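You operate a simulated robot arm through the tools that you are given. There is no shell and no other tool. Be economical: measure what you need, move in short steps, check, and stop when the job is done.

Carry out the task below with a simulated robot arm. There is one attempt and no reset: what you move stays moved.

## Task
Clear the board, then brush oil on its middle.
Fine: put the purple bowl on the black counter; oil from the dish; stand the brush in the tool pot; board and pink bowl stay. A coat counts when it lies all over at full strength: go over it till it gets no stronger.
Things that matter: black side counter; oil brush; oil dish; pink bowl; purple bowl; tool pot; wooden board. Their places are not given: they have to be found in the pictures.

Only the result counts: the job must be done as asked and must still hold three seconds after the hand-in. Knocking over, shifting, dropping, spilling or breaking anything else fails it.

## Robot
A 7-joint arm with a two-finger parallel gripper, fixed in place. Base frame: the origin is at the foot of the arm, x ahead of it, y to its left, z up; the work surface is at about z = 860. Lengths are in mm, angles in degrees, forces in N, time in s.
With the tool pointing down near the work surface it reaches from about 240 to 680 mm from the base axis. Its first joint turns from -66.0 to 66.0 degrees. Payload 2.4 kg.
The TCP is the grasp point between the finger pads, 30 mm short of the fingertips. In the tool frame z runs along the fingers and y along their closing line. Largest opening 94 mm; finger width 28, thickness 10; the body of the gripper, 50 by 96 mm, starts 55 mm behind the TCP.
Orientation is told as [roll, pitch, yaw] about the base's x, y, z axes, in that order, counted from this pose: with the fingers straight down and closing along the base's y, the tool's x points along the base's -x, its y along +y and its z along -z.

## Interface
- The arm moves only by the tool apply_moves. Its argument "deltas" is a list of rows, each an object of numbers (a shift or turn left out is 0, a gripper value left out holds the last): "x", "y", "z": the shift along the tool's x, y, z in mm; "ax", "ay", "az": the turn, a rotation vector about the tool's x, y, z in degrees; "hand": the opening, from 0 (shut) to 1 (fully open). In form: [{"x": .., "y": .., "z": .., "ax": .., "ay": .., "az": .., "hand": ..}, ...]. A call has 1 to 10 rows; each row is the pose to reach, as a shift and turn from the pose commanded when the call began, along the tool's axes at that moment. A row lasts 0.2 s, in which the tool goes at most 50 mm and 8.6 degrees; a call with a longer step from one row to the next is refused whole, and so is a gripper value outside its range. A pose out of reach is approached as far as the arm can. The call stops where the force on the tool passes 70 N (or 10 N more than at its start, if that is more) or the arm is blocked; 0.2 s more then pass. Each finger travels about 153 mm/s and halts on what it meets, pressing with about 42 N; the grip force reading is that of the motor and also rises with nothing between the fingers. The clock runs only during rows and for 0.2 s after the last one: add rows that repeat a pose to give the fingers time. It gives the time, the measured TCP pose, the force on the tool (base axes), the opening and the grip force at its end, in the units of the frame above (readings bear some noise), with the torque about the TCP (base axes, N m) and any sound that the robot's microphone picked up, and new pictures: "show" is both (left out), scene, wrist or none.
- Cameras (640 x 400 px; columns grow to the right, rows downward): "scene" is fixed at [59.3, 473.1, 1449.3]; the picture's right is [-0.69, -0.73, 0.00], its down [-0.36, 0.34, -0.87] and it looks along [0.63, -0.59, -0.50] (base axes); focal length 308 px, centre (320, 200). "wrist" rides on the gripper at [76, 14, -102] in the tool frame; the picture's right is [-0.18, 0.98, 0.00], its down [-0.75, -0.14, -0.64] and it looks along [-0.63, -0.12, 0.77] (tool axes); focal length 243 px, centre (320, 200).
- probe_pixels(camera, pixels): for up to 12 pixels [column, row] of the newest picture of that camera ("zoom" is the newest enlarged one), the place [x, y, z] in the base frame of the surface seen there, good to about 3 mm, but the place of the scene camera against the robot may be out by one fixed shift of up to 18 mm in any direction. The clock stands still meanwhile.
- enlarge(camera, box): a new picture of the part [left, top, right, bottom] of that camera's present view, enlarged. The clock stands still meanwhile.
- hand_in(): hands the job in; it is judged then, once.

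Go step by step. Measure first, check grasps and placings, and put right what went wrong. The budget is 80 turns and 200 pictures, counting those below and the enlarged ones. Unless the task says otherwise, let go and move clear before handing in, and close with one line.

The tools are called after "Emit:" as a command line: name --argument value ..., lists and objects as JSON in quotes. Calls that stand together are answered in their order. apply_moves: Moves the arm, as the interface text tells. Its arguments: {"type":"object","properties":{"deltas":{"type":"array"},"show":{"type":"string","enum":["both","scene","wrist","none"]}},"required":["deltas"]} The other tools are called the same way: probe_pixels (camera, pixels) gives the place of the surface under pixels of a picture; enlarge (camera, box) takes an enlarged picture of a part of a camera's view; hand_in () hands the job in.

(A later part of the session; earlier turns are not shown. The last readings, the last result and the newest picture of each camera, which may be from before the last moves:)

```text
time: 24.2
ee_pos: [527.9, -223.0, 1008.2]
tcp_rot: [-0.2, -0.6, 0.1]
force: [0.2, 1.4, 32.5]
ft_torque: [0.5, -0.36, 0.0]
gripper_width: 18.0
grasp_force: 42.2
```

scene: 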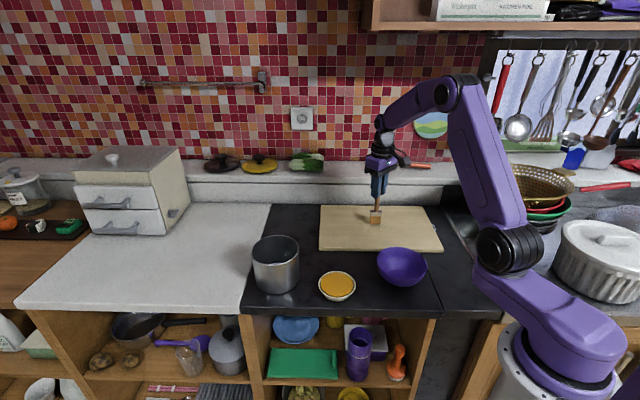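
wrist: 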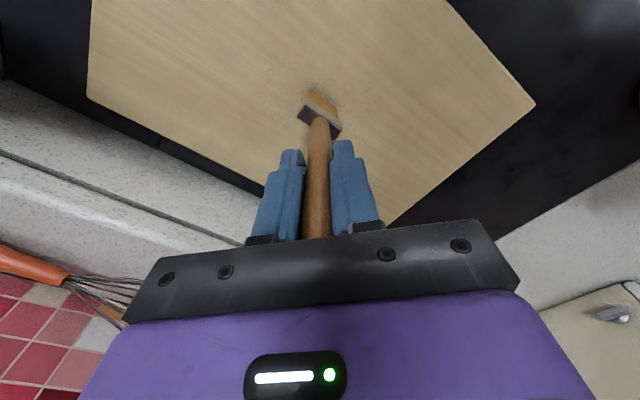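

32 N is more than needed; ease back 2 mm and stroke ±40 mm.

Emit:
apply_moves --deltas '[{"z": -2.3}, {"x": -10, "y": -10, "z": -2.3}, {"x": -20, "y": -20, "z": -2.3}, {"x": -30, "y": -30, "z": -2.3}, {"x": -15, "y": -15, "z": -2.3}, {"x": 0, "y": 0, "z": -2.3}, {"x": 15, "y": 15, "z": -2.3}, {"x": 30, "y": 30, "z": -2.3}, {"x": 15, "y": 15, "z": -2.3}, {"x": 0, "y": 0, "z": -2.3}]' --show "none"

Emit:
enlarge --camera "scene" --box '[310, 170, 450, 260]'

Emit:
enlarge --camera "wrist" --box '[200, 20, 440, 170]'

```text
time: 26.4
ee_pos: [525.4, -222.5, 1008.3]
tcp_rot: [0.2, 0.1, 0.1]
force: [-1.2, 1.6, 4.4]
ft_torque: [0.27, 0.09, 0.04]
gripper_width: 18.0
grasp_force: 41.5
```

```text
4.44 times, centred on (380, 215) of scene
```

zoom: 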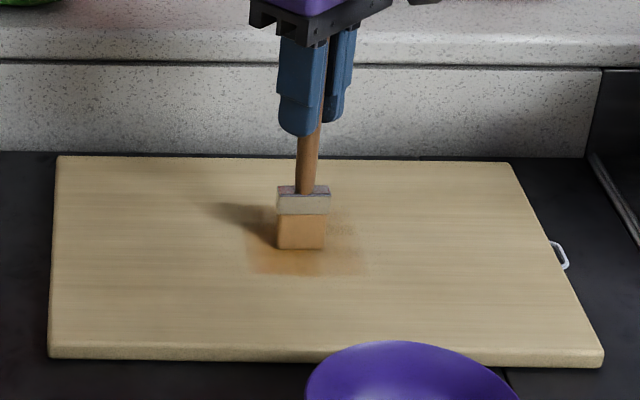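

```text
2.67 times, centred on (320, 95) of wrist
```

zoom: 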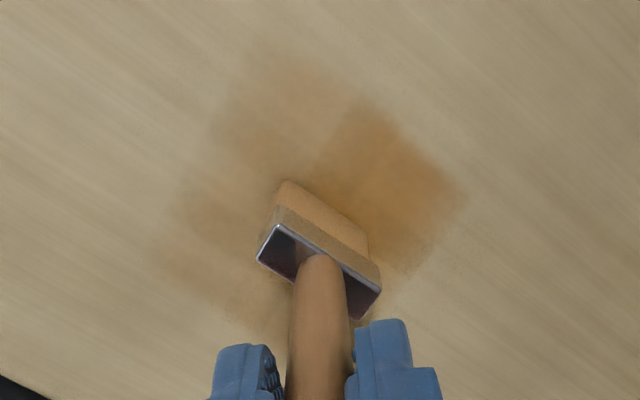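

A stain appears in patches, and the bristles look paler (partly used up). Lift aside for a clear view of the zone.

Emit:
apply_moves --deltas '[{"z": -30}, {"z": -70}, {"x": 30, "y": 30, "z": -100}, {"x": 50, "y": 60, "z": -110}, {"x": 50, "y": 60, "z": -110}]' --show "none"

Emit:
enlarge --camera "scene" --box '[310, 170, 450, 260]'

Emit:
enlarge --camera "wrist" --box '[140, 20, 380, 170]'

```text
refused: row 3 steps farther than a row can; nothing moved
```

```text
4.44 times, centred on (380, 215) of scene
```

zoom: 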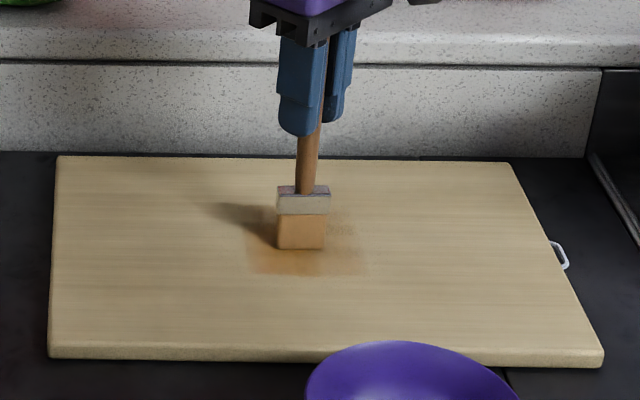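

```text
2.67 times, centred on (260, 95) of wrist
```

zoom: 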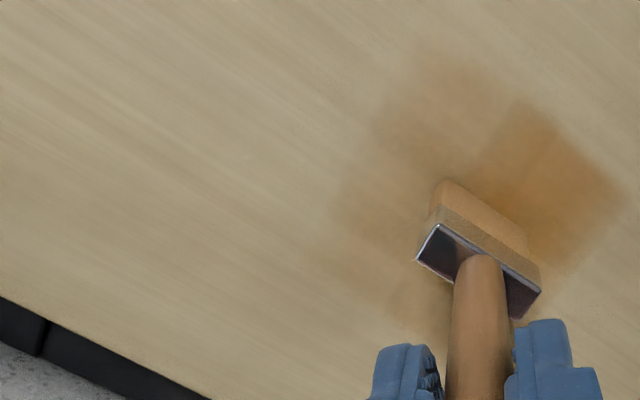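

The lift was refused (step too long); redo in smaller steps, moving toward the dish.

Emit:
apply_moves --deltas '[{"z": -30}, {"z": -70}, {"x": 20, "y": 35, "z": -75}, {"x": 40, "y": 75, "z": -75}, {"x": 60, "y": 115, "z": -75}, {"x": 60, "y": 115, "z": -75}]' --show "none"

Emit:
enlarge --camera "scene" --box '[310, 170, 450, 260]'

Emit:
enlarge --camera "wrist" --box '[80, 80, 320, 230]'

```text
time: 27.8
ee_pos: [466.8, -106.7, 1082.2]
tcp_rot: [0.0, 0.0, 0.0]
force: [0.8, 0.2, -0.1]
ft_torque: [-0.01, -0.05, -0.03]
gripper_width: 17.9
grasp_force: 41.7
```

```text
4.44 times, centred on (380, 215) of scene
```

zoom: 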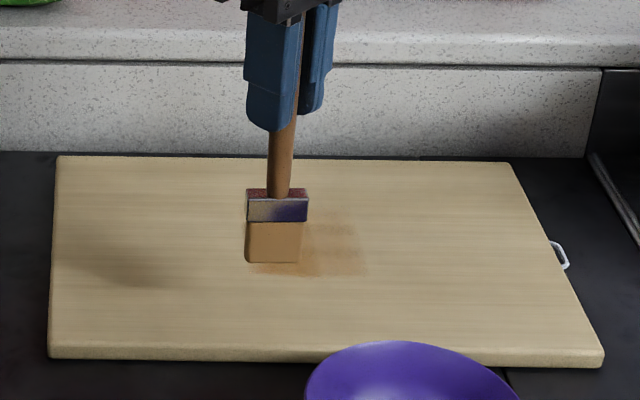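

```text
2.67 times, centred on (200, 155) of wrist
```

zoom: 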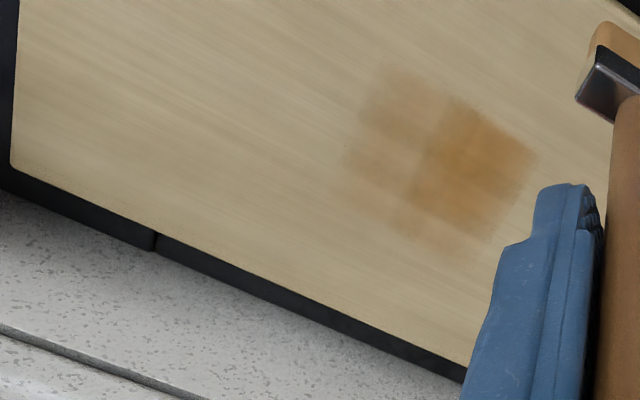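

A stain area with at least two strengths is visible. Probe its extents in this zoom.

Emit:
probe_pixels --camera "zoom" --pixels '[[390, 68], [535, 155], [455, 255], [345, 155], [455, 97], [405, 195], [470, 160], [495, 235], [420, 130]]'

```text
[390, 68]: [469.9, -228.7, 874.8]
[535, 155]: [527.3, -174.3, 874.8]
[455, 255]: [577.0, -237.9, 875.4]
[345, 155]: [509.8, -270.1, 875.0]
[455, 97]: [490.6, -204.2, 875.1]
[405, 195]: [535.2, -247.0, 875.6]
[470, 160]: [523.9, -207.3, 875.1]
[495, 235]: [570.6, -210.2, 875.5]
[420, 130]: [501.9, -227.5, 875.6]
```

Coat spans about ±42 mm around the board centre, unevenly. Re-dip: back over the dish and lightly touch the oil.

Emit:
apply_moves --deltas '[{"x": 11, "y": 42}, {"x": 21, "y": 84}, {"x": 31, "y": 126}, {"x": 41, "y": 167}, {"x": 41, "y": 167, "z": 40}, {"x": 41, "y": 167, "z": 62}, {"x": 41, "y": 167, "z": 66.5}, {"x": 41, "y": 167, "z": 66.5}, {"x": 41, "y": 167, "z": 66.5}]' --show "none"

Emit:
enlarge --camera "scene" --box '[280, 220, 400, 310]'

```text
time: 29.8
ee_pos: [426.1, 58.1, 1015.6]
tcp_rot: [0.0, 0.0, 0.0]
force: [-0.5, -0.1, -0.1]
ft_torque: [0.02, 0.03, 0.0]
gripper_width: 18.0
grasp_force: 41.9
```

```text
4.44 times, centred on (340, 265) of scene
```

zoom: 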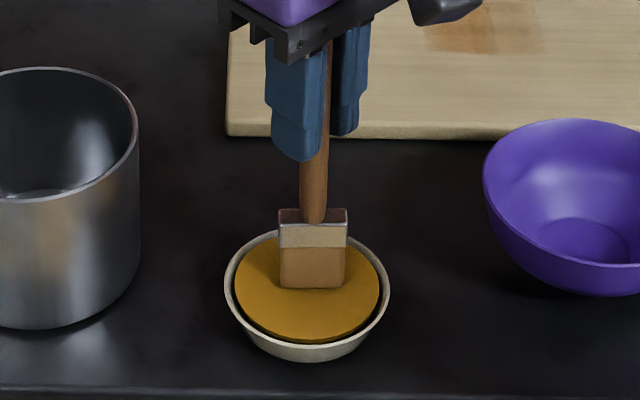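

No contact yet; go a bit deeper in small steps.

Emit:
apply_moves --deltas '[{"z": 2}, {"z": 4}, {"z": 5}, {"z": 5}, {"z": 5}]' --show "none"

Emit:
enlarge --camera "scene" --box '[280, 220, 400, 310]'

```text
time: 31.0
ee_pos: [426.8, 59.3, 1011.6]
tcp_rot: [-0.1, -0.3, -0.1]
force: [-0.5, -0.6, 32.5]
ft_torque: [0.16, -0.37, -0.01]
gripper_width: 17.7
grasp_force: 41.7
```

```text
4.44 times, centred on (340, 265) of scene
```

zoom: 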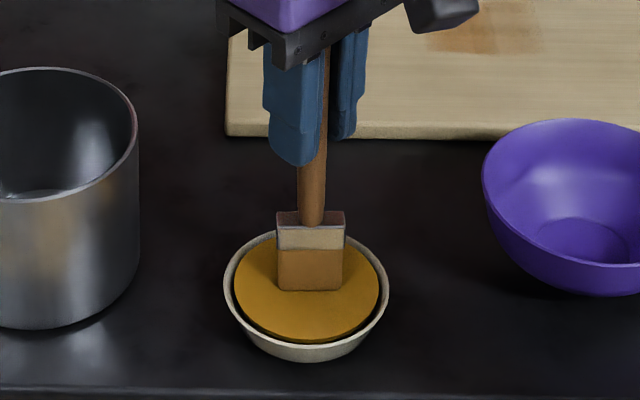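

Contact made and bristles darkened. Lift and check loading and grip offset.

Emit:
apply_moves --deltas '[{"z": -2}, {"z": -2}, {"z": -40}, {"z": -70}, {"z": -70}]' --show "none"

Emit:
enlarge --camera "scene" --box '[280, 190, 400, 310]'

Emit:
probe_pixels --camera "zoom" --pixels '[[312, 245], [312, 235], [310, 190], [312, 225]]'

```text
time: 32.2
ee_pos: [427.0, 58.8, 1082.0]
tcp_rot: [0.0, 0.2, 0.0]
force: [-0.5, 0.0, 0.3]
ft_torque: [-0.01, 0.02, 0.01]
gripper_width: 18.4
grasp_force: 42.3
```

```text
3.33 times, centred on (340, 250) of scene
```

zoom: 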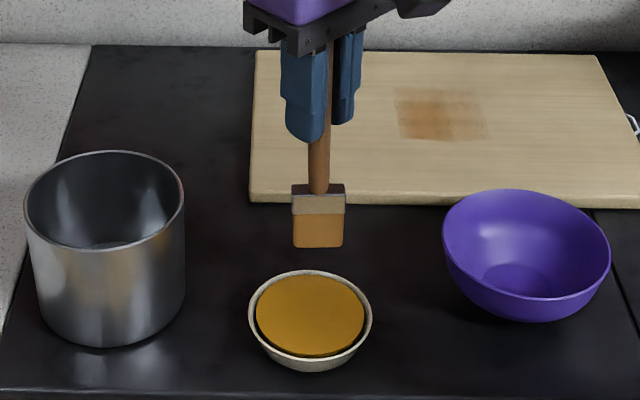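

```text
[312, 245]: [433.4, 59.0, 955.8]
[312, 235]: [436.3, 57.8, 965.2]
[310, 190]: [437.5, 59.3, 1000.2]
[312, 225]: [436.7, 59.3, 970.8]
```

Well loaded. Move to the raster start on the board at u=-28, v=-35 (481,-220), hovering.

Emit:
apply_moves --deltas '[{"x": -9, "y": -46}, {"x": -18, "y": -93}, {"x": -27, "y": -139}, {"x": -36, "y": -186}, {"x": -45, "y": -232}, {"x": -54, "y": -278}, {"x": -54, "y": -278, "z": 40}, {"x": -54, "y": -278, "z": 68}, {"x": -54, "y": -278, "z": 74}, {"x": -54, "y": -278, "z": 74}]' --show "none"

```text
time: 34.4
ee_pos: [480.0, -220.1, 1006.1]
tcp_rot: [0.1, 0.0, 0.0]
force: [0.5, -0.1, -0.8]
ft_torque: [-0.02, 0.01, -0.03]
gripper_width: 17.6
grasp_force: 41.8
```

No contact at 1006; press ~3 mm lower and do the u=-28 strip out and back.

Emit:
apply_moves --deltas '[{"z": 2}, {"z": 3}, {"x": -16, "y": -17, "z": 3}, {"x": -32, "y": -34, "z": 3}, {"x": -48.7, "y": -50.3, "z": 3}, {"x": -32, "y": -34, "z": 3}, {"x": -16, "y": -17, "z": 3}, {"z": 3}, {"z": 3}]' --show "none"

Emit:
enlarge --camera "scene" --box '[310, 170, 450, 260]'

```text
time: 36.4
ee_pos: [480.2, -220.6, 1006.2]
tcp_rot: [-0.1, -0.3, 0.1]
force: [5.2, -4.4, 18.5]
ft_torque: [-0.42, -0.85, -0.1]
gripper_width: 17.9
grasp_force: 42.1
```

```text
4.44 times, centred on (380, 215) of scene
```

zoom: 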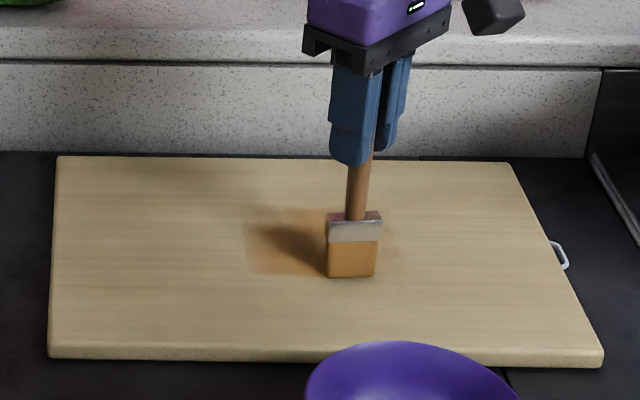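

Contact ~18 N is fine. Continue with the u=0 and u=+28 strips.

Emit:
apply_moves --deltas '[{"x": -20.1, "y": 19.5}, {"x": -36, "y": 2.7}, {"x": -52, "y": -14}, {"x": -68.8, "y": -30.8}, {"x": -88.9, "y": -11.3}, {"x": -73, "y": 5.5}, {"x": -57, "y": 22}, {"x": -40.2, "y": 39}, {"x": -40.2, "y": 39}]' --show "none"

Emit:
enlarge --camera "scene" --box '[310, 170, 450, 260]'

```text
time: 38.4
ee_pos: [519.3, -180.1, 1005.0]
tcp_rot: [0.0, 0.0, 0.0]
force: [2.0, -1.6, 5.8]
ft_torque: [-0.04, -0.23, -0.02]
gripper_width: 17.7
grasp_force: 41.5
```

```text
4.44 times, centred on (380, 215) of scene
```

zoom: 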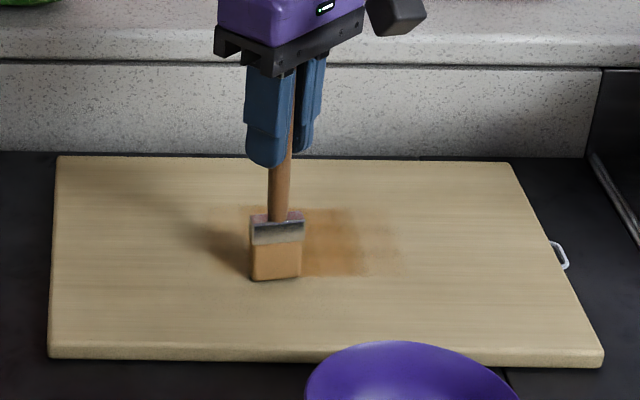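

Lift on the way to the dish and look at the coat.

Emit:
apply_moves --deltas '[{"z": -35}, {"z": -76}, {"x": 12, "y": 36, "z": -76}, {"x": 25, "y": 75, "z": -76}, {"x": 38, "y": 115, "z": -76}, {"x": 38, "y": 115, "z": -76}]' --show "none"

Emit:
enlarge --camera "scene" --box '[310, 170, 450, 260]'

Emit:
enlarge --camera "wrist" --box '[60, 100, 260, 240]'

```text
time: 39.8
ee_pos: [481.7, -64.2, 1079.3]
tcp_rot: [0.0, 0.0, 0.0]
force: [-0.3, 0.0, -0.1]
ft_torque: [-0.01, -0.01, 0.02]
gripper_width: 17.9
grasp_force: 41.9
```

```text
4.44 times, centred on (380, 215) of scene
```

zoom: 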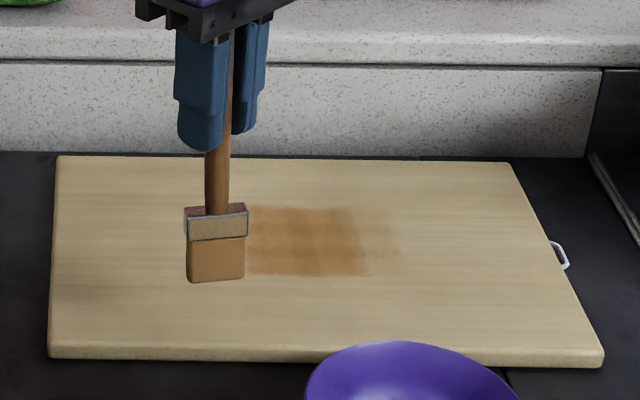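

```text
2.86 times, centred on (160, 170) of wrist
```

zoom: 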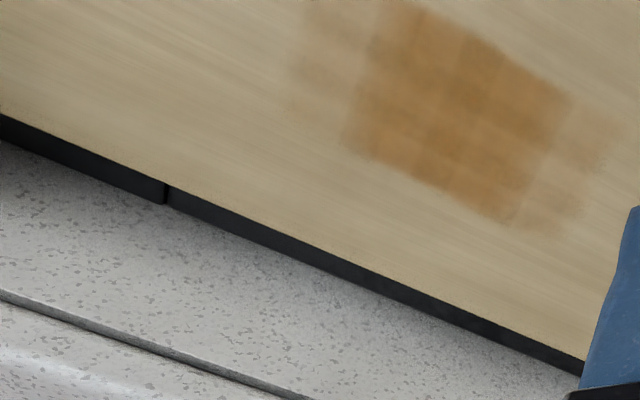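

Probe the strong/weak boundaries.

Emit:
probe_pixels --camera "zoom" --pixels '[[345, 145], [390, 8], [572, 98], [515, 222], [630, 125], [580, 215], [545, 235], [300, 65], [310, 10], [285, 110], [460, 40], [410, 175]]'

```text
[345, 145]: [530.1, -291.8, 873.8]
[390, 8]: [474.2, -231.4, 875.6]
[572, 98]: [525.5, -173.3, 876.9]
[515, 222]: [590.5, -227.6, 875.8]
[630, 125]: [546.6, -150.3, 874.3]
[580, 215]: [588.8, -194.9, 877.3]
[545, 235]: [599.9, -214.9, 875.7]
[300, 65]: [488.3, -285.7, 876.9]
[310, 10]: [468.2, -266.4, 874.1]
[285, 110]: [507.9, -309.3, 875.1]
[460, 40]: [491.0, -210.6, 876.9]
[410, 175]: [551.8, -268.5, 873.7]
```

Strong coat covers u±42, v −37..+48, with a weak fringe to u±69. Re-dip, then widen the raster.

Emit:
apply_moves --deltas '[{"x": 18, "y": 41}, {"x": 37, "y": 82}, {"x": 55.7, "y": 124}, {"x": 55.7, "y": 124, "z": 40}, {"x": 55.7, "y": 124, "z": 64}, {"x": 55.7, "y": 124, "z": 68}, {"x": 55.7, "y": 124, "z": 70.5}, {"x": 55.7, "y": 124, "z": 70.5}, {"x": 55.7, "y": 124, "z": 70.5}]' --show "none"

Emit:
enlarge --camera "scene" --box '[280, 220, 400, 310]'

```text
time: 41.8
ee_pos: [427.7, 59.4, 1010.3]
tcp_rot: [-0.1, -0.2, 0.0]
force: [0.2, 0.2, 5.2]
ft_torque: [0.09, -0.03, -0.02]
gripper_width: 17.9
grasp_force: 41.3
```

```text
4.44 times, centred on (340, 265) of scene
```

zoom: 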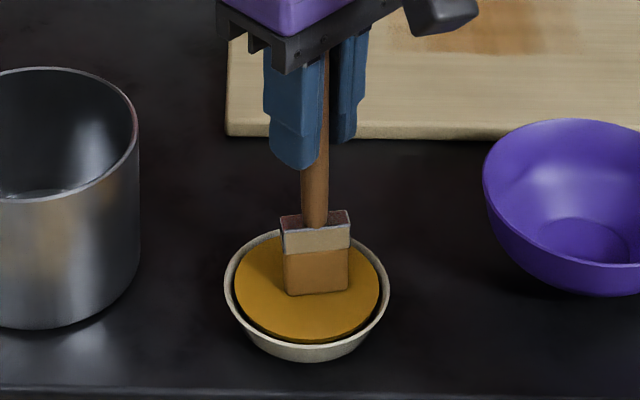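

Light 5 N contact; dwell a moment, then lift and check.

Emit:
apply_moves --deltas '[{"z": 0.7}, {"z": 0.7}, {"z": 0.7}, {"z": -35}, {"z": -71}, {"z": -71}]' --show "none"

Emit:
enlarge --camera "scene" --box '[280, 190, 400, 310]'

```text
time: 43.2
ee_pos: [425.9, 56.6, 1079.7]
tcp_rot: [0.0, 0.0, 0.1]
force: [-0.8, 0.4, 0.1]
ft_torque: [0.02, 0.01, -0.01]
gripper_width: 17.9
grasp_force: 41.9
```

```text
3.33 times, centred on (340, 250) of scene
```

zoom: 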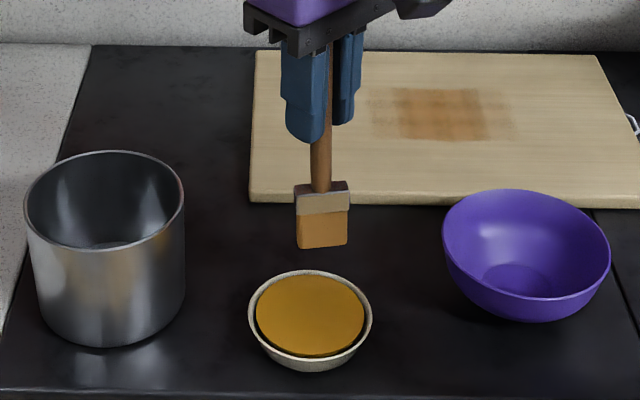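

Loaded. Go to raster start u=-56, v=-45 (454,-232).

Emit:
apply_moves --deltas '[{"x": -4.5, "y": -48}, {"x": -9, "y": -96}, {"x": -13.5, "y": -144}, {"x": -18, "y": -192}, {"x": -23, "y": -240}, {"x": -27.5, "y": -288}, {"x": -27.5, "y": -291, "z": 40}, {"x": -27.5, "y": -291, "z": 68}, {"x": -27.5, "y": -291, "z": 74}, {"x": -27.5, "y": -291, "z": 76}]' --show "none"

```text
time: 45.4
ee_pos: [453.0, -232.6, 1004.6]
tcp_rot: [0.0, 0.0, 0.0]
force: [0.2, -0.5, 1.1]
ft_torque: [0.01, -0.01, 0.03]
gripper_width: 18.1
grasp_force: 41.2
```

Just touching. Press 1.5 mm and sweep u=-56 then u=-28, v ±45.

Emit:
apply_moves --deltas '[{"z": 1.5}, {"x": -15.6, "y": -16, "z": 1.5}, {"x": -31, "y": -32, "z": 1.5}, {"x": -47, "y": -48.5, "z": 1.5}, {"x": -62.6, "y": -64.6, "z": 1.5}, {"x": -82.7, "y": -45.1, "z": 1.5}, {"x": -67, "y": -29, "z": 1.5}, {"x": -51.5, "y": -13, "z": 1.5}, {"x": -36, "y": 3.2, "z": 1.5}, {"x": -20.1, "y": 19.5, "z": 1.5}]' --show "none"

Emit:
enlarge --camera "scene" --box '[310, 170, 450, 260]'

```text
time: 47.6
ee_pos: [473.5, -212.6, 1003.5]
tcp_rot: [0.0, -0.1, -0.1]
force: [2.7, -1.3, 5.0]
ft_torque: [-0.11, -0.34, -0.01]
gripper_width: 17.7
grasp_force: 41.9
```

```text
4.44 times, centred on (380, 215) of scene
```

zoom: 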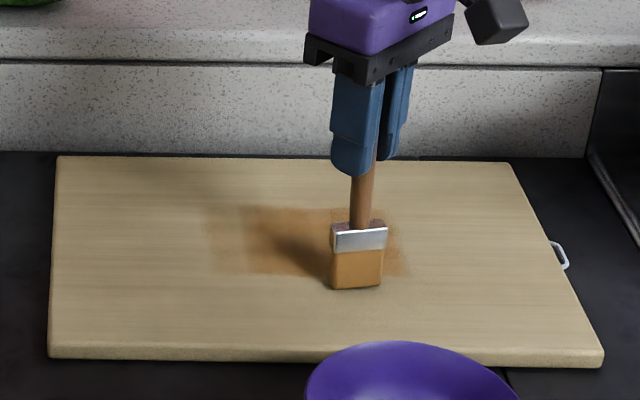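

No growth past u≈-70, v -40..48, so the zone seems bounded there. Continue with u=0 and u=+28.

Emit:
apply_moves --deltas '[{"x": -20.1, "y": 19.5, "z": 0.5}, {"x": -36, "y": 3.2, "z": 0.5}, {"x": -51.5, "y": -13, "z": 0.5}, {"x": -67, "y": -29, "z": 0.5}, {"x": -82.7, "y": -45.1, "z": 0.5}, {"x": -102.8, "y": -25.6, "z": 0.5}, {"x": -87, "y": -9.5, "z": 0.5}, {"x": -71.5, "y": 7, "z": 0.5}, {"x": -56, "y": 23, "z": 0.5}, {"x": -40.2, "y": 39, "z": 0.5}]' --show "none"

Emit:
apply_moves --deltas '[{"x": -20.1, "y": 19.5}, {"x": -36, "y": 3.2}, {"x": -51.5, "y": -13}, {"x": -67, "y": -29}, {"x": -82.7, "y": -45.1}, {"x": -67, "y": -29}, {"x": -51.5, "y": -13}, {"x": -36, "y": 3.2}, {"x": -20.1, "y": 19.5}]' --show "none"

Emit:
apply_moves --deltas '[{"z": -40}, {"z": -76}, {"x": 20, "y": 40, "z": -76}, {"x": 38, "y": 80, "z": -76}, {"x": 38, "y": 80, "z": -76}]' --show "none"

Emit:
enlarge --camera "scene" --box '[310, 170, 450, 260]'

Emit:
enlarge --camera "wrist" --box '[60, 80, 280, 240]'

```text
time: 49.8
ee_pos: [514.7, -174.7, 1002.7]
tcp_rot: [-0.1, -0.3, 0.0]
force: [3.3, -2.7, 10.3]
ft_torque: [-0.22, -0.62, -0.05]
gripper_width: 17.9
grasp_force: 42.0
```

```text
time: 51.8
ee_pos: [534.6, -154.9, 1002.8]
tcp_rot: [-0.1, -0.2, 0.0]
force: [4.7, -3.8, 14.3]
ft_torque: [-0.29, -0.62, -0.07]
gripper_width: 17.7
grasp_force: 41.4
```

```text
time: 53.0
ee_pos: [496.6, -75.2, 1078.6]
tcp_rot: [0.1, 0.0, 0.0]
force: [0.0, -0.4, -0.8]
ft_torque: [0.02, 0.01, 0.02]
gripper_width: 17.4
grasp_force: 42.4
```

```text
4.44 times, centred on (380, 215) of scene
```

zoom: 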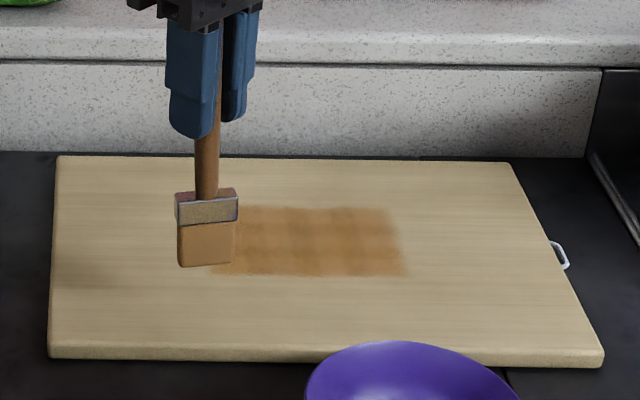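

```text
2.50 times, centred on (170, 160) of wrist
```

zoom: 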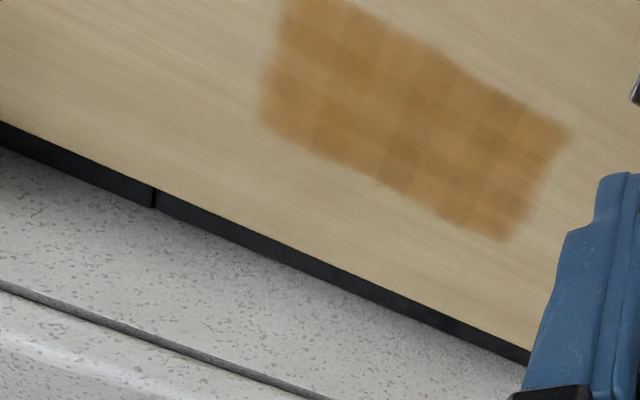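

The zone is now a clear rectangle, fairly even but with lighter cells. Dip again for another full pass.

Emit:
apply_moves --deltas '[{"x": 18, "y": 34}, {"x": 36, "y": 68}, {"x": 54, "y": 102}, {"x": 71, "y": 134.5}, {"x": 71, "y": 134.5, "z": 40}, {"x": 71, "y": 134.5, "z": 66}, {"x": 71, "y": 134.5, "z": 71.5}, {"x": 71, "y": 134.5, "z": 71.5}, {"x": 71, "y": 134.5, "z": 71.5}, {"x": 71, "y": 134.5, "z": 71.5}]' --show "none"

Emit:
enlarge --camera "scene" --box '[280, 220, 400, 310]'

```text
time: 55.2
ee_pos: [426.6, 61.3, 1007.1]
tcp_rot: [0.0, -0.3, 0.0]
force: [0.3, -1.8, 33.0]
ft_torque: [0.21, -0.4, 0.0]
gripper_width: 17.7
grasp_force: 42.0
```

```text
4.44 times, centred on (340, 265) of scene
```

zoom: 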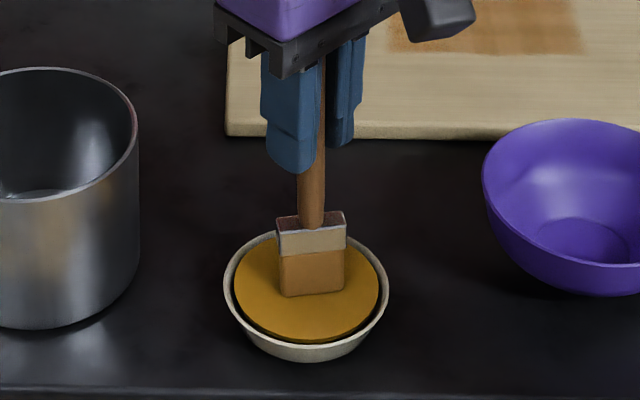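

Dipped (33 N, slightly firm). Return to raster start.

Emit:
apply_moves --deltas '[{"z": -40}, {"z": -72}, {"x": -4.5, "y": -48, "z": -72}, {"x": -9, "y": -96, "z": -72}, {"x": -13.5, "y": -144, "z": -72}, {"x": -18, "y": -192, "z": -72}, {"x": -23, "y": -240, "z": -72}, {"x": -27.5, "y": -288, "z": -72}, {"x": -27.5, "y": -293, "z": -40}, {"x": -27.5, "y": -293, "z": 0}]' --show "none"

Emit:
apply_moves --deltas '[{"z": 2.5}, {"z": 4.5}, {"z": 4.5}]' --show "none"

```text
time: 57.4
ee_pos: [453.5, -232.9, 1005.8]
tcp_rot: [0.0, 0.0, 0.1]
force: [0.1, -0.2, -1.3]
ft_torque: [-0.01, -0.02, -0.01]
gripper_width: 18.0
grasp_force: 41.6
```

```text
time: 58.2
ee_pos: [453.7, -233.4, 1002.8]
tcp_rot: [-0.1, 0.0, 0.0]
force: [0.6, 0.3, 0.4]
ft_torque: [0.0, -0.02, 0.02]
gripper_width: 17.9
grasp_force: 42.9
```

Press 2 mm more and run the full raster (u=-56 to +56).

Emit:
apply_moves --deltas '[{"z": 2}, {"x": -15.6, "y": -16, "z": 2}, {"x": -31, "y": -32, "z": 2}, {"x": -47, "y": -48.5, "z": 2}, {"x": -62.6, "y": -64.6, "z": 2}, {"x": -82.7, "y": -45.1, "z": 2}, {"x": -67, "y": -29, "z": 2}, {"x": -51.5, "y": -13, "z": 2}, {"x": -36, "y": 3.2, "z": 2}, {"x": -20.1, "y": 19.5, "z": 2}]' --show "none"

Emit:
apply_moves --deltas '[{"x": -20.1, "y": 19.5}, {"x": -36, "y": 3.2}, {"x": -51.5, "y": -13}, {"x": -67, "y": -29}, {"x": -82.7, "y": -45.1}, {"x": -102.8, "y": -25.6}, {"x": -87, "y": -9.5}, {"x": -71.5, "y": 7}, {"x": -56, "y": 23}, {"x": -40.2, "y": 39}]' --show "none"

Emit:
apply_moves --deltas '[{"x": -20.1, "y": 19.5}, {"x": -36, "y": 3.2}, {"x": -51.5, "y": -13}, {"x": -67, "y": -29}, {"x": -82.7, "y": -45.1}, {"x": -67, "y": -29}, {"x": -51.5, "y": -13}, {"x": -36, "y": 3.2}, {"x": -20.1, "y": 19.5}]' --show "none"

Emit:
apply_moves --deltas '[{"z": -40}, {"z": -76}, {"x": 20, "y": 40, "z": -76}, {"x": 38, "y": 80, "z": -76}, {"x": 38, "y": 80, "z": -76}]' --show "none"

Emit:
enlarge --camera "scene" --box '[310, 170, 450, 260]'

Emit:
enlarge --camera "wrist" --box '[60, 80, 280, 240]'

```text
time: 60.4
ee_pos: [473.5, -215.2, 1001.5]
tcp_rot: [-0.2, -0.4, 0.0]
force: [6.3, -4.6, 19.9]
ft_torque: [-0.37, -0.92, -0.1]
gripper_width: 17.8
grasp_force: 41.9
```

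```text
time: 62.6
ee_pos: [513.1, -174.6, 998.7]
tcp_rot: [0.1, -0.1, -0.1]
force: [1.3, -0.6, 5.4]
ft_torque: [-0.14, -0.17, -0.01]
gripper_width: 17.6
grasp_force: 42.0
```

```text
time: 64.6
ee_pos: [532.5, -154.3, 1000.5]
tcp_rot: [0.0, 0.1, 0.0]
force: [0.7, 0.0, 0.2]
ft_torque: [0.02, 0.0, 0.0]
gripper_width: 18.0
grasp_force: 42.4
```

```text
time: 65.8
ee_pos: [495.0, -75.9, 1076.2]
tcp_rot: [0.0, 0.0, 0.0]
force: [0.2, -1.0, 0.0]
ft_torque: [-0.02, 0.0, -0.01]
gripper_width: 18.0
grasp_force: 41.6
```

```text
4.44 times, centred on (380, 215) of scene
```

zoom: 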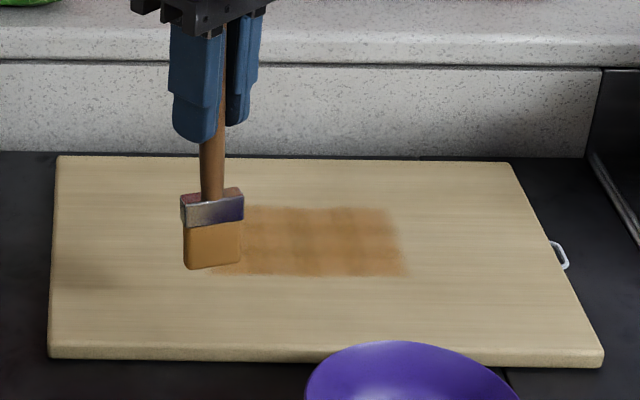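

```text
2.50 times, centred on (170, 160) of wrist
```

zoom: 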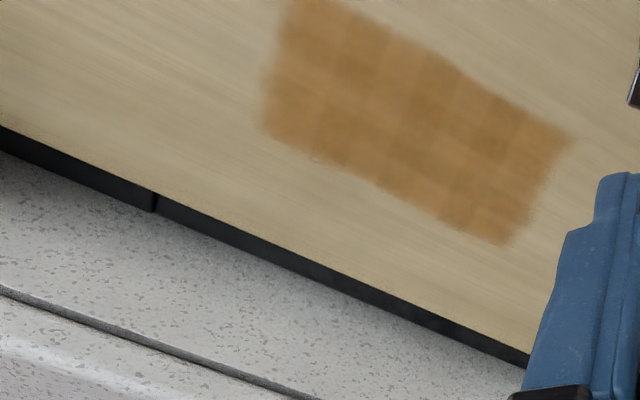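

Contact was lost on the last strip (brush has slid up a bit), and bristles are still loaded. Return to u=+56 and go over again with a slightly lower height.

Emit:
apply_moves --deltas '[{"x": -20, "y": -40}, {"x": -38, "y": -80}, {"x": -38, "y": -80, "z": 40}, {"x": -38, "y": -80, "z": 74}, {"x": -38, "y": -80, "z": 77.5}, {"x": -38, "y": -80, "z": 78.5}, {"x": -38, "y": -80, "z": 78.5}]' --show "none"

```text
time: 67.4
ee_pos: [534.0, -156.2, 999.1]
tcp_rot: [0.0, -0.2, 0.0]
force: [-4.5, -0.2, 25.0]
ft_torque: [0.33, 0.33, 0.0]
gripper_width: 17.9
grasp_force: 41.4
```

Good contact. Sweep u=56, 28, 0, -28, -56.

Emit:
apply_moves --deltas '[{"z": -1}, {"x": -15.6, "y": -16, "z": -0.7}, {"x": -31, "y": -32, "z": -0.7}, {"x": -47, "y": -48.5, "z": -0.7}, {"x": -62.6, "y": -64.6, "z": -0.7}, {"x": -42.5, "y": -84.1, "z": -0.7}, {"x": -27, "y": -68, "z": -0.7}, {"x": -11, "y": -52, "z": -0.7}, {"x": 4.5, "y": -36, "z": -0.7}, {"x": 20.1, "y": -19.5, "z": -0.7}]' --show "none"

Emit:
apply_moves --deltas '[{"x": 20.1, "y": -19.5}, {"x": 4.5, "y": -36}, {"x": -11, "y": -52}, {"x": -27, "y": -68}, {"x": -42.5, "y": -84.1}, {"x": -22.4, "y": -103.6}, {"x": -7, "y": -87.5}, {"x": 9, "y": -71.5}, {"x": 24.6, "y": -55.5}, {"x": 40.2, "y": -39}]' --show "none"

Emit:
apply_moves --deltas '[{"x": 20.1, "y": -19.5}, {"x": 4.5, "y": -36}, {"x": -11, "y": -52}, {"x": -27, "y": -68}, {"x": -42.5, "y": -84.1}, {"x": -27, "y": -68}, {"x": -11, "y": -52}, {"x": 4.5, "y": -36}, {"x": 20.1, "y": -19.5}]' --show "none"

Emit:
apply_moves --deltas '[{"z": -40}, {"z": -76}, {"x": -1, "y": 45, "z": -76}, {"x": -1, "y": 90, "z": -76}, {"x": -1, "y": 135, "z": -76}, {"x": -1, "y": 165, "z": -76}, {"x": -1, "y": 165, "z": -76}]' --show "none"

Emit:
enlarge --camera "scene" --box '[310, 170, 450, 260]'

Emit:
enlarge --camera "wrist" --box '[60, 80, 280, 240]'

```text
time: 69.6
ee_pos: [513.2, -175.0, 999.4]
tcp_rot: [-0.1, 0.0, 0.0]
force: [2.0, -2.8, 11.1]
ft_torque: [-0.19, -0.34, 0.0]
gripper_width: 17.6
grasp_force: 41.8
```

```text
time: 71.8
ee_pos: [474.3, -213.4, 999.8]
tcp_rot: [0.0, -0.2, -0.1]
force: [4.1, -4.2, 11.9]
ft_torque: [-0.23, -0.52, -0.04]
gripper_width: 18.1
grasp_force: 41.4
```

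```text
time: 73.8
ee_pos: [451.8, -233.0, 999.5]
tcp_rot: [-0.1, -0.2, 0.1]
force: [0.8, -0.7, 4.9]
ft_torque: [-0.08, -0.23, -0.04]
gripper_width: 17.8
grasp_force: 41.9
```

```text
time: 75.4
ee_pos: [453.9, -67.8, 1074.9]
tcp_rot: [-0.1, -0.1, 0.1]
force: [0.3, -0.2, 1.0]
ft_torque: [0.03, -0.01, 0.0]
gripper_width: 17.9
grasp_force: 42.1
```

```text
4.44 times, centred on (380, 215) of scene
```

zoom: 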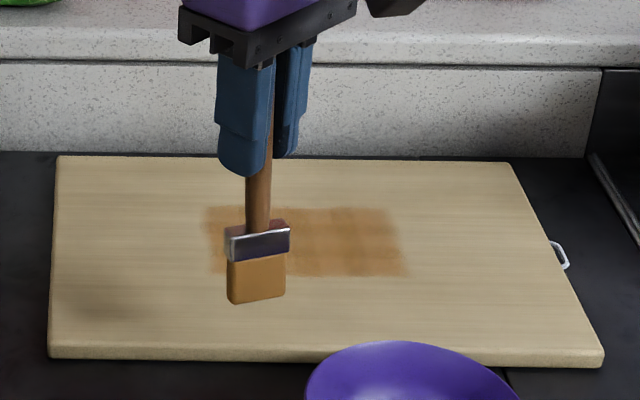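

```text
2.50 times, centred on (170, 160) of wrist
```

zoom: 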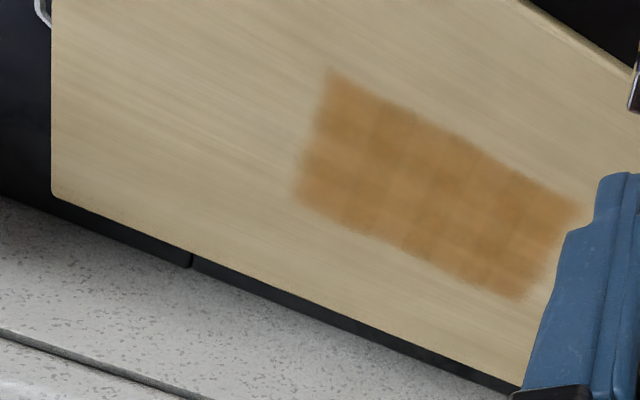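

The zone looks nearly even and bristles stay loaded. Take a closer, square-on look from a better viewpoint.

Emit:
apply_moves --deltas '[{"x": 15, "y": -45}, {"x": 30, "y": -90}, {"x": 45, "y": -135}, {"x": 60, "y": -150, "z": -20}, {"x": 60, "y": -150, "z": -20}]' --show "wrist"

Emit:
enlarge --camera "wrist" --box '[220, 90, 380, 230]'

Emit:
enlarge --camera "scene" --box '[340, 200, 410, 240]'

```text
time: 76.6
ee_pos: [394.4, -217.9, 1096.0]
tcp_rot: [0.1, 0.0, 0.0]
force: [0.0, 0.1, -0.7]
ft_torque: [0.02, 0.03, -0.03]
gripper_width: 18.0
grasp_force: 42.0
```

wrist: 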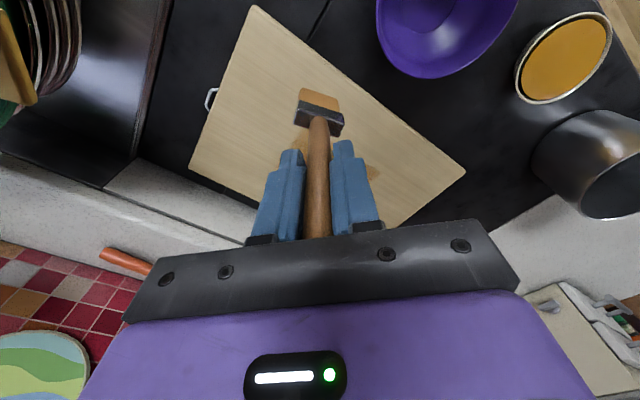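

```text
2.86 times, centred on (300, 160) of wrist
```

zoom: 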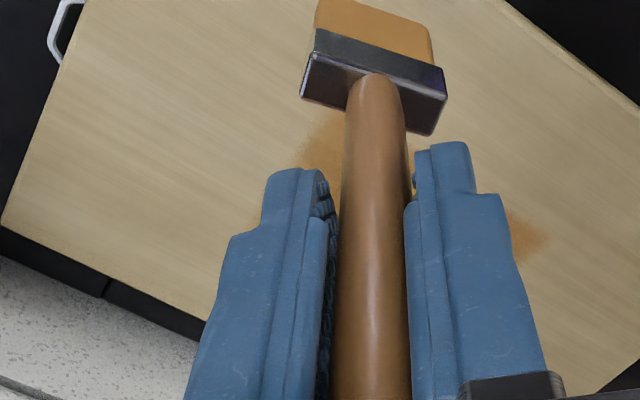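

```text
9.14 times, centred on (375, 220) of scene
```

zoom: 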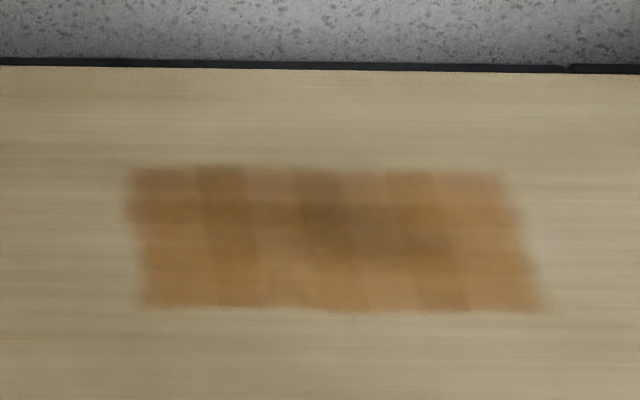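

The scene zoom shows an 8-column grid (~17.5 mm cells) with cells hit by overlapping strips darker, so strength builds with passes. Check the brush's yaw, which seems to have turned.

Emit:
probe_pixels --camera "wrist" --pixels '[[297, 122], [341, 134], [301, 110], [343, 121], [304, 92], [335, 97], [318, 130], [316, 170]]'

Emit:
probe_pixels --camera "zoom" --pixels '[[132, 172], [505, 176], [540, 308], [142, 305], [195, 240], [440, 240], [320, 240]]'

```text
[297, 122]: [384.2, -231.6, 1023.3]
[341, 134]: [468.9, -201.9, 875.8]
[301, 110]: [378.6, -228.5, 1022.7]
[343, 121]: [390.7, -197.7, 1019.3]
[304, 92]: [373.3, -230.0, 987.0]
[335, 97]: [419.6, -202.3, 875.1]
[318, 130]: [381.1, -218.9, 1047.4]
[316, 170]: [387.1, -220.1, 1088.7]
```

```text
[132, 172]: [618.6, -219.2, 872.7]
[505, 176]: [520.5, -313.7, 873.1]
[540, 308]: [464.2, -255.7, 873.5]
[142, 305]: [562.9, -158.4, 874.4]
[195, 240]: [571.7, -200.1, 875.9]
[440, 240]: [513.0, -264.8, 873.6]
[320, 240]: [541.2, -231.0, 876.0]
```

The brush has yawed ~24° and leans slightly, so I'll use dense strips (spacing ~17.5 mm) and v from −42 to 56. First re-dip.

Emit:
apply_moves --deltas '[{"x": -6, "y": 46}, {"x": -13, "y": 92}, {"x": -19, "y": 138}, {"x": -25, "y": 184}, {"x": -32, "y": 230}, {"x": -38, "y": 276}, {"x": -38, "y": 276, "z": 45}, {"x": -38, "y": 276, "z": 84}, {"x": -38, "y": 276, "z": 89.5}, {"x": -38, "y": 276, "z": 89.5}]' --show "none"

Emit:
enlarge --camera "scene" --box '[280, 220, 400, 310]'

```text
time: 78.8
ee_pos: [432.4, 57.1, 1005.2]
tcp_rot: [0.1, 0.1, 0.0]
force: [-0.2, 0.1, -0.3]
ft_torque: [0.0, -0.03, -0.02]
gripper_width: 17.9
grasp_force: 41.4
```

```text
4.44 times, centred on (340, 265) of scene
```

zoom: 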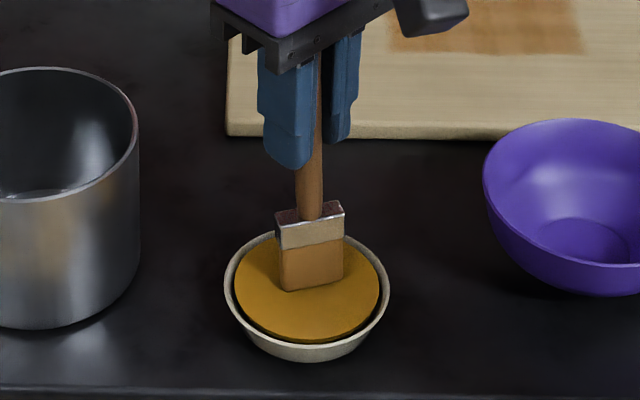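

Lower 2.5 mm to touch and dwell, then lift and travel to the raster start.

Emit:
apply_moves --deltas '[{"z": 1.5}, {"z": 2.7}, {"z": 2.7}, {"z": 2.7}]' --show "none"

Emit:
apply_moves --deltas '[{"z": -40}, {"z": -72}, {"x": -4.5, "y": -48, "z": -72}, {"x": -9, "y": -97, "z": -72}, {"x": -13.5, "y": -146, "z": -72}, {"x": -18, "y": -195, "z": -72}, {"x": -23, "y": -244, "z": -72}, {"x": -26.5, "y": -292, "z": -72}, {"x": -26.5, "y": -298, "z": -40}, {"x": -26.5, "y": -298, "z": -1}]' --show "none"

Emit:
apply_moves --deltas '[{"z": 2}, {"z": 3.5}, {"z": 3.5}]' --show "none"

```text
time: 79.8
ee_pos: [433.6, 57.8, 1003.6]
tcp_rot: [0.0, -0.3, 0.0]
force: [1.6, -2.9, 32.9]
ft_torque: [0.04, -0.27, -0.05]
gripper_width: 17.9
grasp_force: 41.6
```

```text
time: 82.0
ee_pos: [459.9, -240.7, 1003.4]
tcp_rot: [0.0, 0.0, 0.0]
force: [-0.2, -0.8, -0.8]
ft_torque: [-0.01, -0.01, 0.01]
gripper_width: 18.0
grasp_force: 41.6
```

```text
time: 82.8
ee_pos: [459.8, -240.4, 1000.2]
tcp_rot: [0.1, 0.0, 0.0]
force: [0.1, -1.0, -0.6]
ft_torque: [0.01, -0.01, 0.0]
gripper_width: 17.8
grasp_force: 42.2
```

Hovering just above. Press and sweep strips u=-61 and -44.

Emit:
apply_moves --deltas '[{"z": 2.5}, {"x": -17, "y": -17.6, "z": 2.5}, {"x": -34, "y": -35.2, "z": 2.5}, {"x": -51, "y": -52.8, "z": 2.5}, {"x": -68.2, "y": -70.4, "z": 2.5}, {"x": -80.8, "y": -58.2, "z": 2.5}, {"x": -63.8, "y": -40.6, "z": 2.5}, {"x": -46.8, "y": -23, "z": 2.5}, {"x": -29.8, "y": -5.4, "z": 2.5}, {"x": -12.6, "y": 12.2, "z": 2.5}]' --show "none"

Emit:
apply_moves --deltas '[{"x": -12.6, "y": 12.2, "z": 0.5}, {"x": -29.6, "y": -5.4, "z": 0.5}, {"x": -46.6, "y": -23, "z": 0.5}, {"x": -63.6, "y": -40.6, "z": 0.5}, {"x": -80.8, "y": -58.2, "z": 0.5}, {"x": -93.4, "y": -46, "z": 0.5}, {"x": -76.4, "y": -28.4, "z": 0.5}, {"x": -59.4, "y": -10.8, "z": 0.5}, {"x": -42.4, "y": 6.8, "z": 0.5}, {"x": -25.2, "y": 24.4, "z": 0.5}]' --show "none"

```text
time: 85.0
ee_pos: [470.7, -228.9, 997.3]
tcp_rot: [-0.1, 0.0, 0.0]
force: [1.8, -1.1, 5.4]
ft_torque: [-0.1, -0.27, -0.01]
gripper_width: 18.0
grasp_force: 41.9
```

```text
time: 87.2
ee_pos: [495.2, -203.5, 998.2]
tcp_rot: [0.0, -0.1, -0.1]
force: [2.1, -0.8, 6.3]
ft_torque: [-0.07, -0.34, -0.03]
gripper_width: 18.0
grasp_force: 42.2
```

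Contact is kept at ~6 N. Continue with the remaining four strips, then lift and look.

Emit:
apply_moves --deltas '[{"x": -12.6, "y": 12.2, "z": 0.7}, {"x": -29.6, "y": -5.4, "z": 0.7}, {"x": -46.6, "y": -23, "z": 0.7}, {"x": -63.6, "y": -40.6, "z": 0.7}, {"x": -80.8, "y": -58.2, "z": 0.7}, {"x": -93.4, "y": -46, "z": 0.7}, {"x": -76.4, "y": -28.4, "z": 0.7}, {"x": -59.4, "y": -10.8, "z": 0.7}, {"x": -42.4, "y": 6.8, "z": 0.7}, {"x": -25.2, "y": 24.4, "z": 0.7}]' --show "none"

Emit:
apply_moves --deltas '[{"x": -12.6, "y": 12.2, "z": 0.5}, {"x": -29.6, "y": -5.4, "z": 0.5}, {"x": -46.6, "y": -23, "z": 0.5}, {"x": -63.6, "y": -40.6, "z": 0.5}, {"x": -80.8, "y": -58.2, "z": 0.5}, {"x": -93.4, "y": -46, "z": 0.5}, {"x": -76.4, "y": -28.4, "z": 0.5}, {"x": -59.4, "y": -10.8, "z": 0.5}, {"x": -42.4, "y": 6.8, "z": 0.5}, {"x": -25.2, "y": 24.4, "z": 0.5}]' --show "none"

Emit:
apply_moves --deltas '[{"z": -40}, {"z": -76}, {"x": 20, "y": 40, "z": -76}, {"x": 40, "y": 80, "z": -76}, {"x": 60, "y": 120, "z": -76}, {"x": 60, "y": 120, "z": -76}]' --show "none"

Emit:
enlarge --camera "scene" --box '[340, 200, 410, 240]'

Emit:
enlarge --camera "wrist" --box '[60, 80, 280, 240]'

```text
time: 89.4
ee_pos: [521.4, -180.4, 996.7]
tcp_rot: [-0.1, -0.4, 0.0]
force: [4.8, -2.8, 13.4]
ft_torque: [-0.22, -0.7, -0.09]
gripper_width: 17.7
grasp_force: 41.9
```

```text
time: 91.6
ee_pos: [545.7, -154.9, 995.5]
tcp_rot: [0.0, -0.1, 0.0]
force: [1.3, -1.8, 4.1]
ft_torque: [-0.11, -0.12, -0.01]
gripper_width: 17.9
grasp_force: 41.9
```

```text
time: 93.0
ee_pos: [485.9, -35.4, 1072.3]
tcp_rot: [0.0, -0.1, 0.0]
force: [0.2, -0.7, -0.3]
ft_torque: [0.02, -0.02, -0.02]
gripper_width: 17.7
grasp_force: 41.7
```

```text
9.14 times, centred on (375, 220) of scene
```

zoom: 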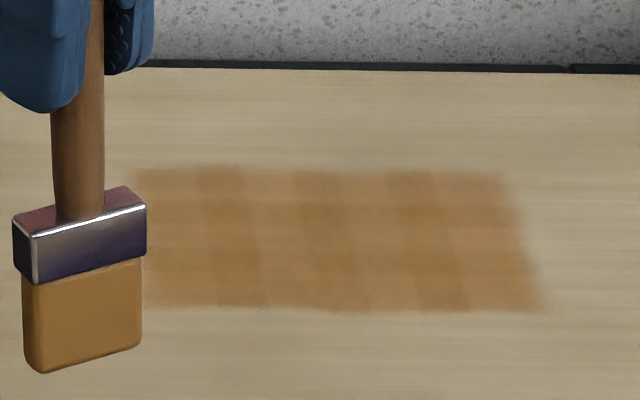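

```text
2.50 times, centred on (170, 160) of wrist
```

zoom: 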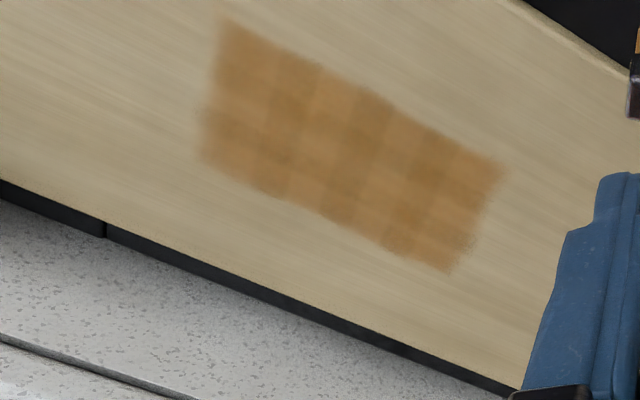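

The light/dark columns persist at a fixed ~95 px period, looking like tile-overlap rendering, and bristles now stay loaded (saturation). To confirm, one cross-wise raster along the long axis with the remaining load, then compare.

Emit:
apply_moves --deltas '[{"x": -23, "y": -41}, {"x": -46, "y": -82}, {"x": -68, "y": -122}, {"x": -68, "y": -122, "z": 40}, {"x": -68, "y": -122, "z": 73}, {"x": -68, "y": -122, "z": 76}, {"x": -68, "y": -122, "z": 77}, {"x": -68, "y": -122, "z": 77}]' --show "none"

Emit:
apply_moves --deltas '[{"z": 1}, {"x": 23.3, "y": -22.6, "z": 1}, {"x": 46.6, "y": -45.2, "z": 1}, {"x": 70, "y": -67.9, "z": 1}, {"x": 93.3, "y": -90.5, "z": 1}, {"x": 82.9, "y": -101.3, "z": 1}, {"x": 59.6, "y": -78.7, "z": 1}, {"x": 36.3, "y": -56, "z": 1}, {"x": 13, "y": -33.4, "z": 1}, {"x": -10.4, "y": -10.8, "z": 1}]' --show "none"

```text
time: 94.8
ee_pos: [555.2, -155.0, 995.3]
tcp_rot: [0.1, -0.1, 0.0]
force: [-0.9, 0.3, 5.7]
ft_torque: [0.11, 0.11, 0.01]
gripper_width: 17.8
grasp_force: 41.7
```

```text
time: 97.0
ee_pos: [565.5, -166.6, 994.2]
tcp_rot: [0.0, -0.1, 0.0]
force: [-2.5, -1.8, 11.9]
ft_torque: [-0.06, 0.35, 0.07]
gripper_width: 17.9
grasp_force: 41.3
```

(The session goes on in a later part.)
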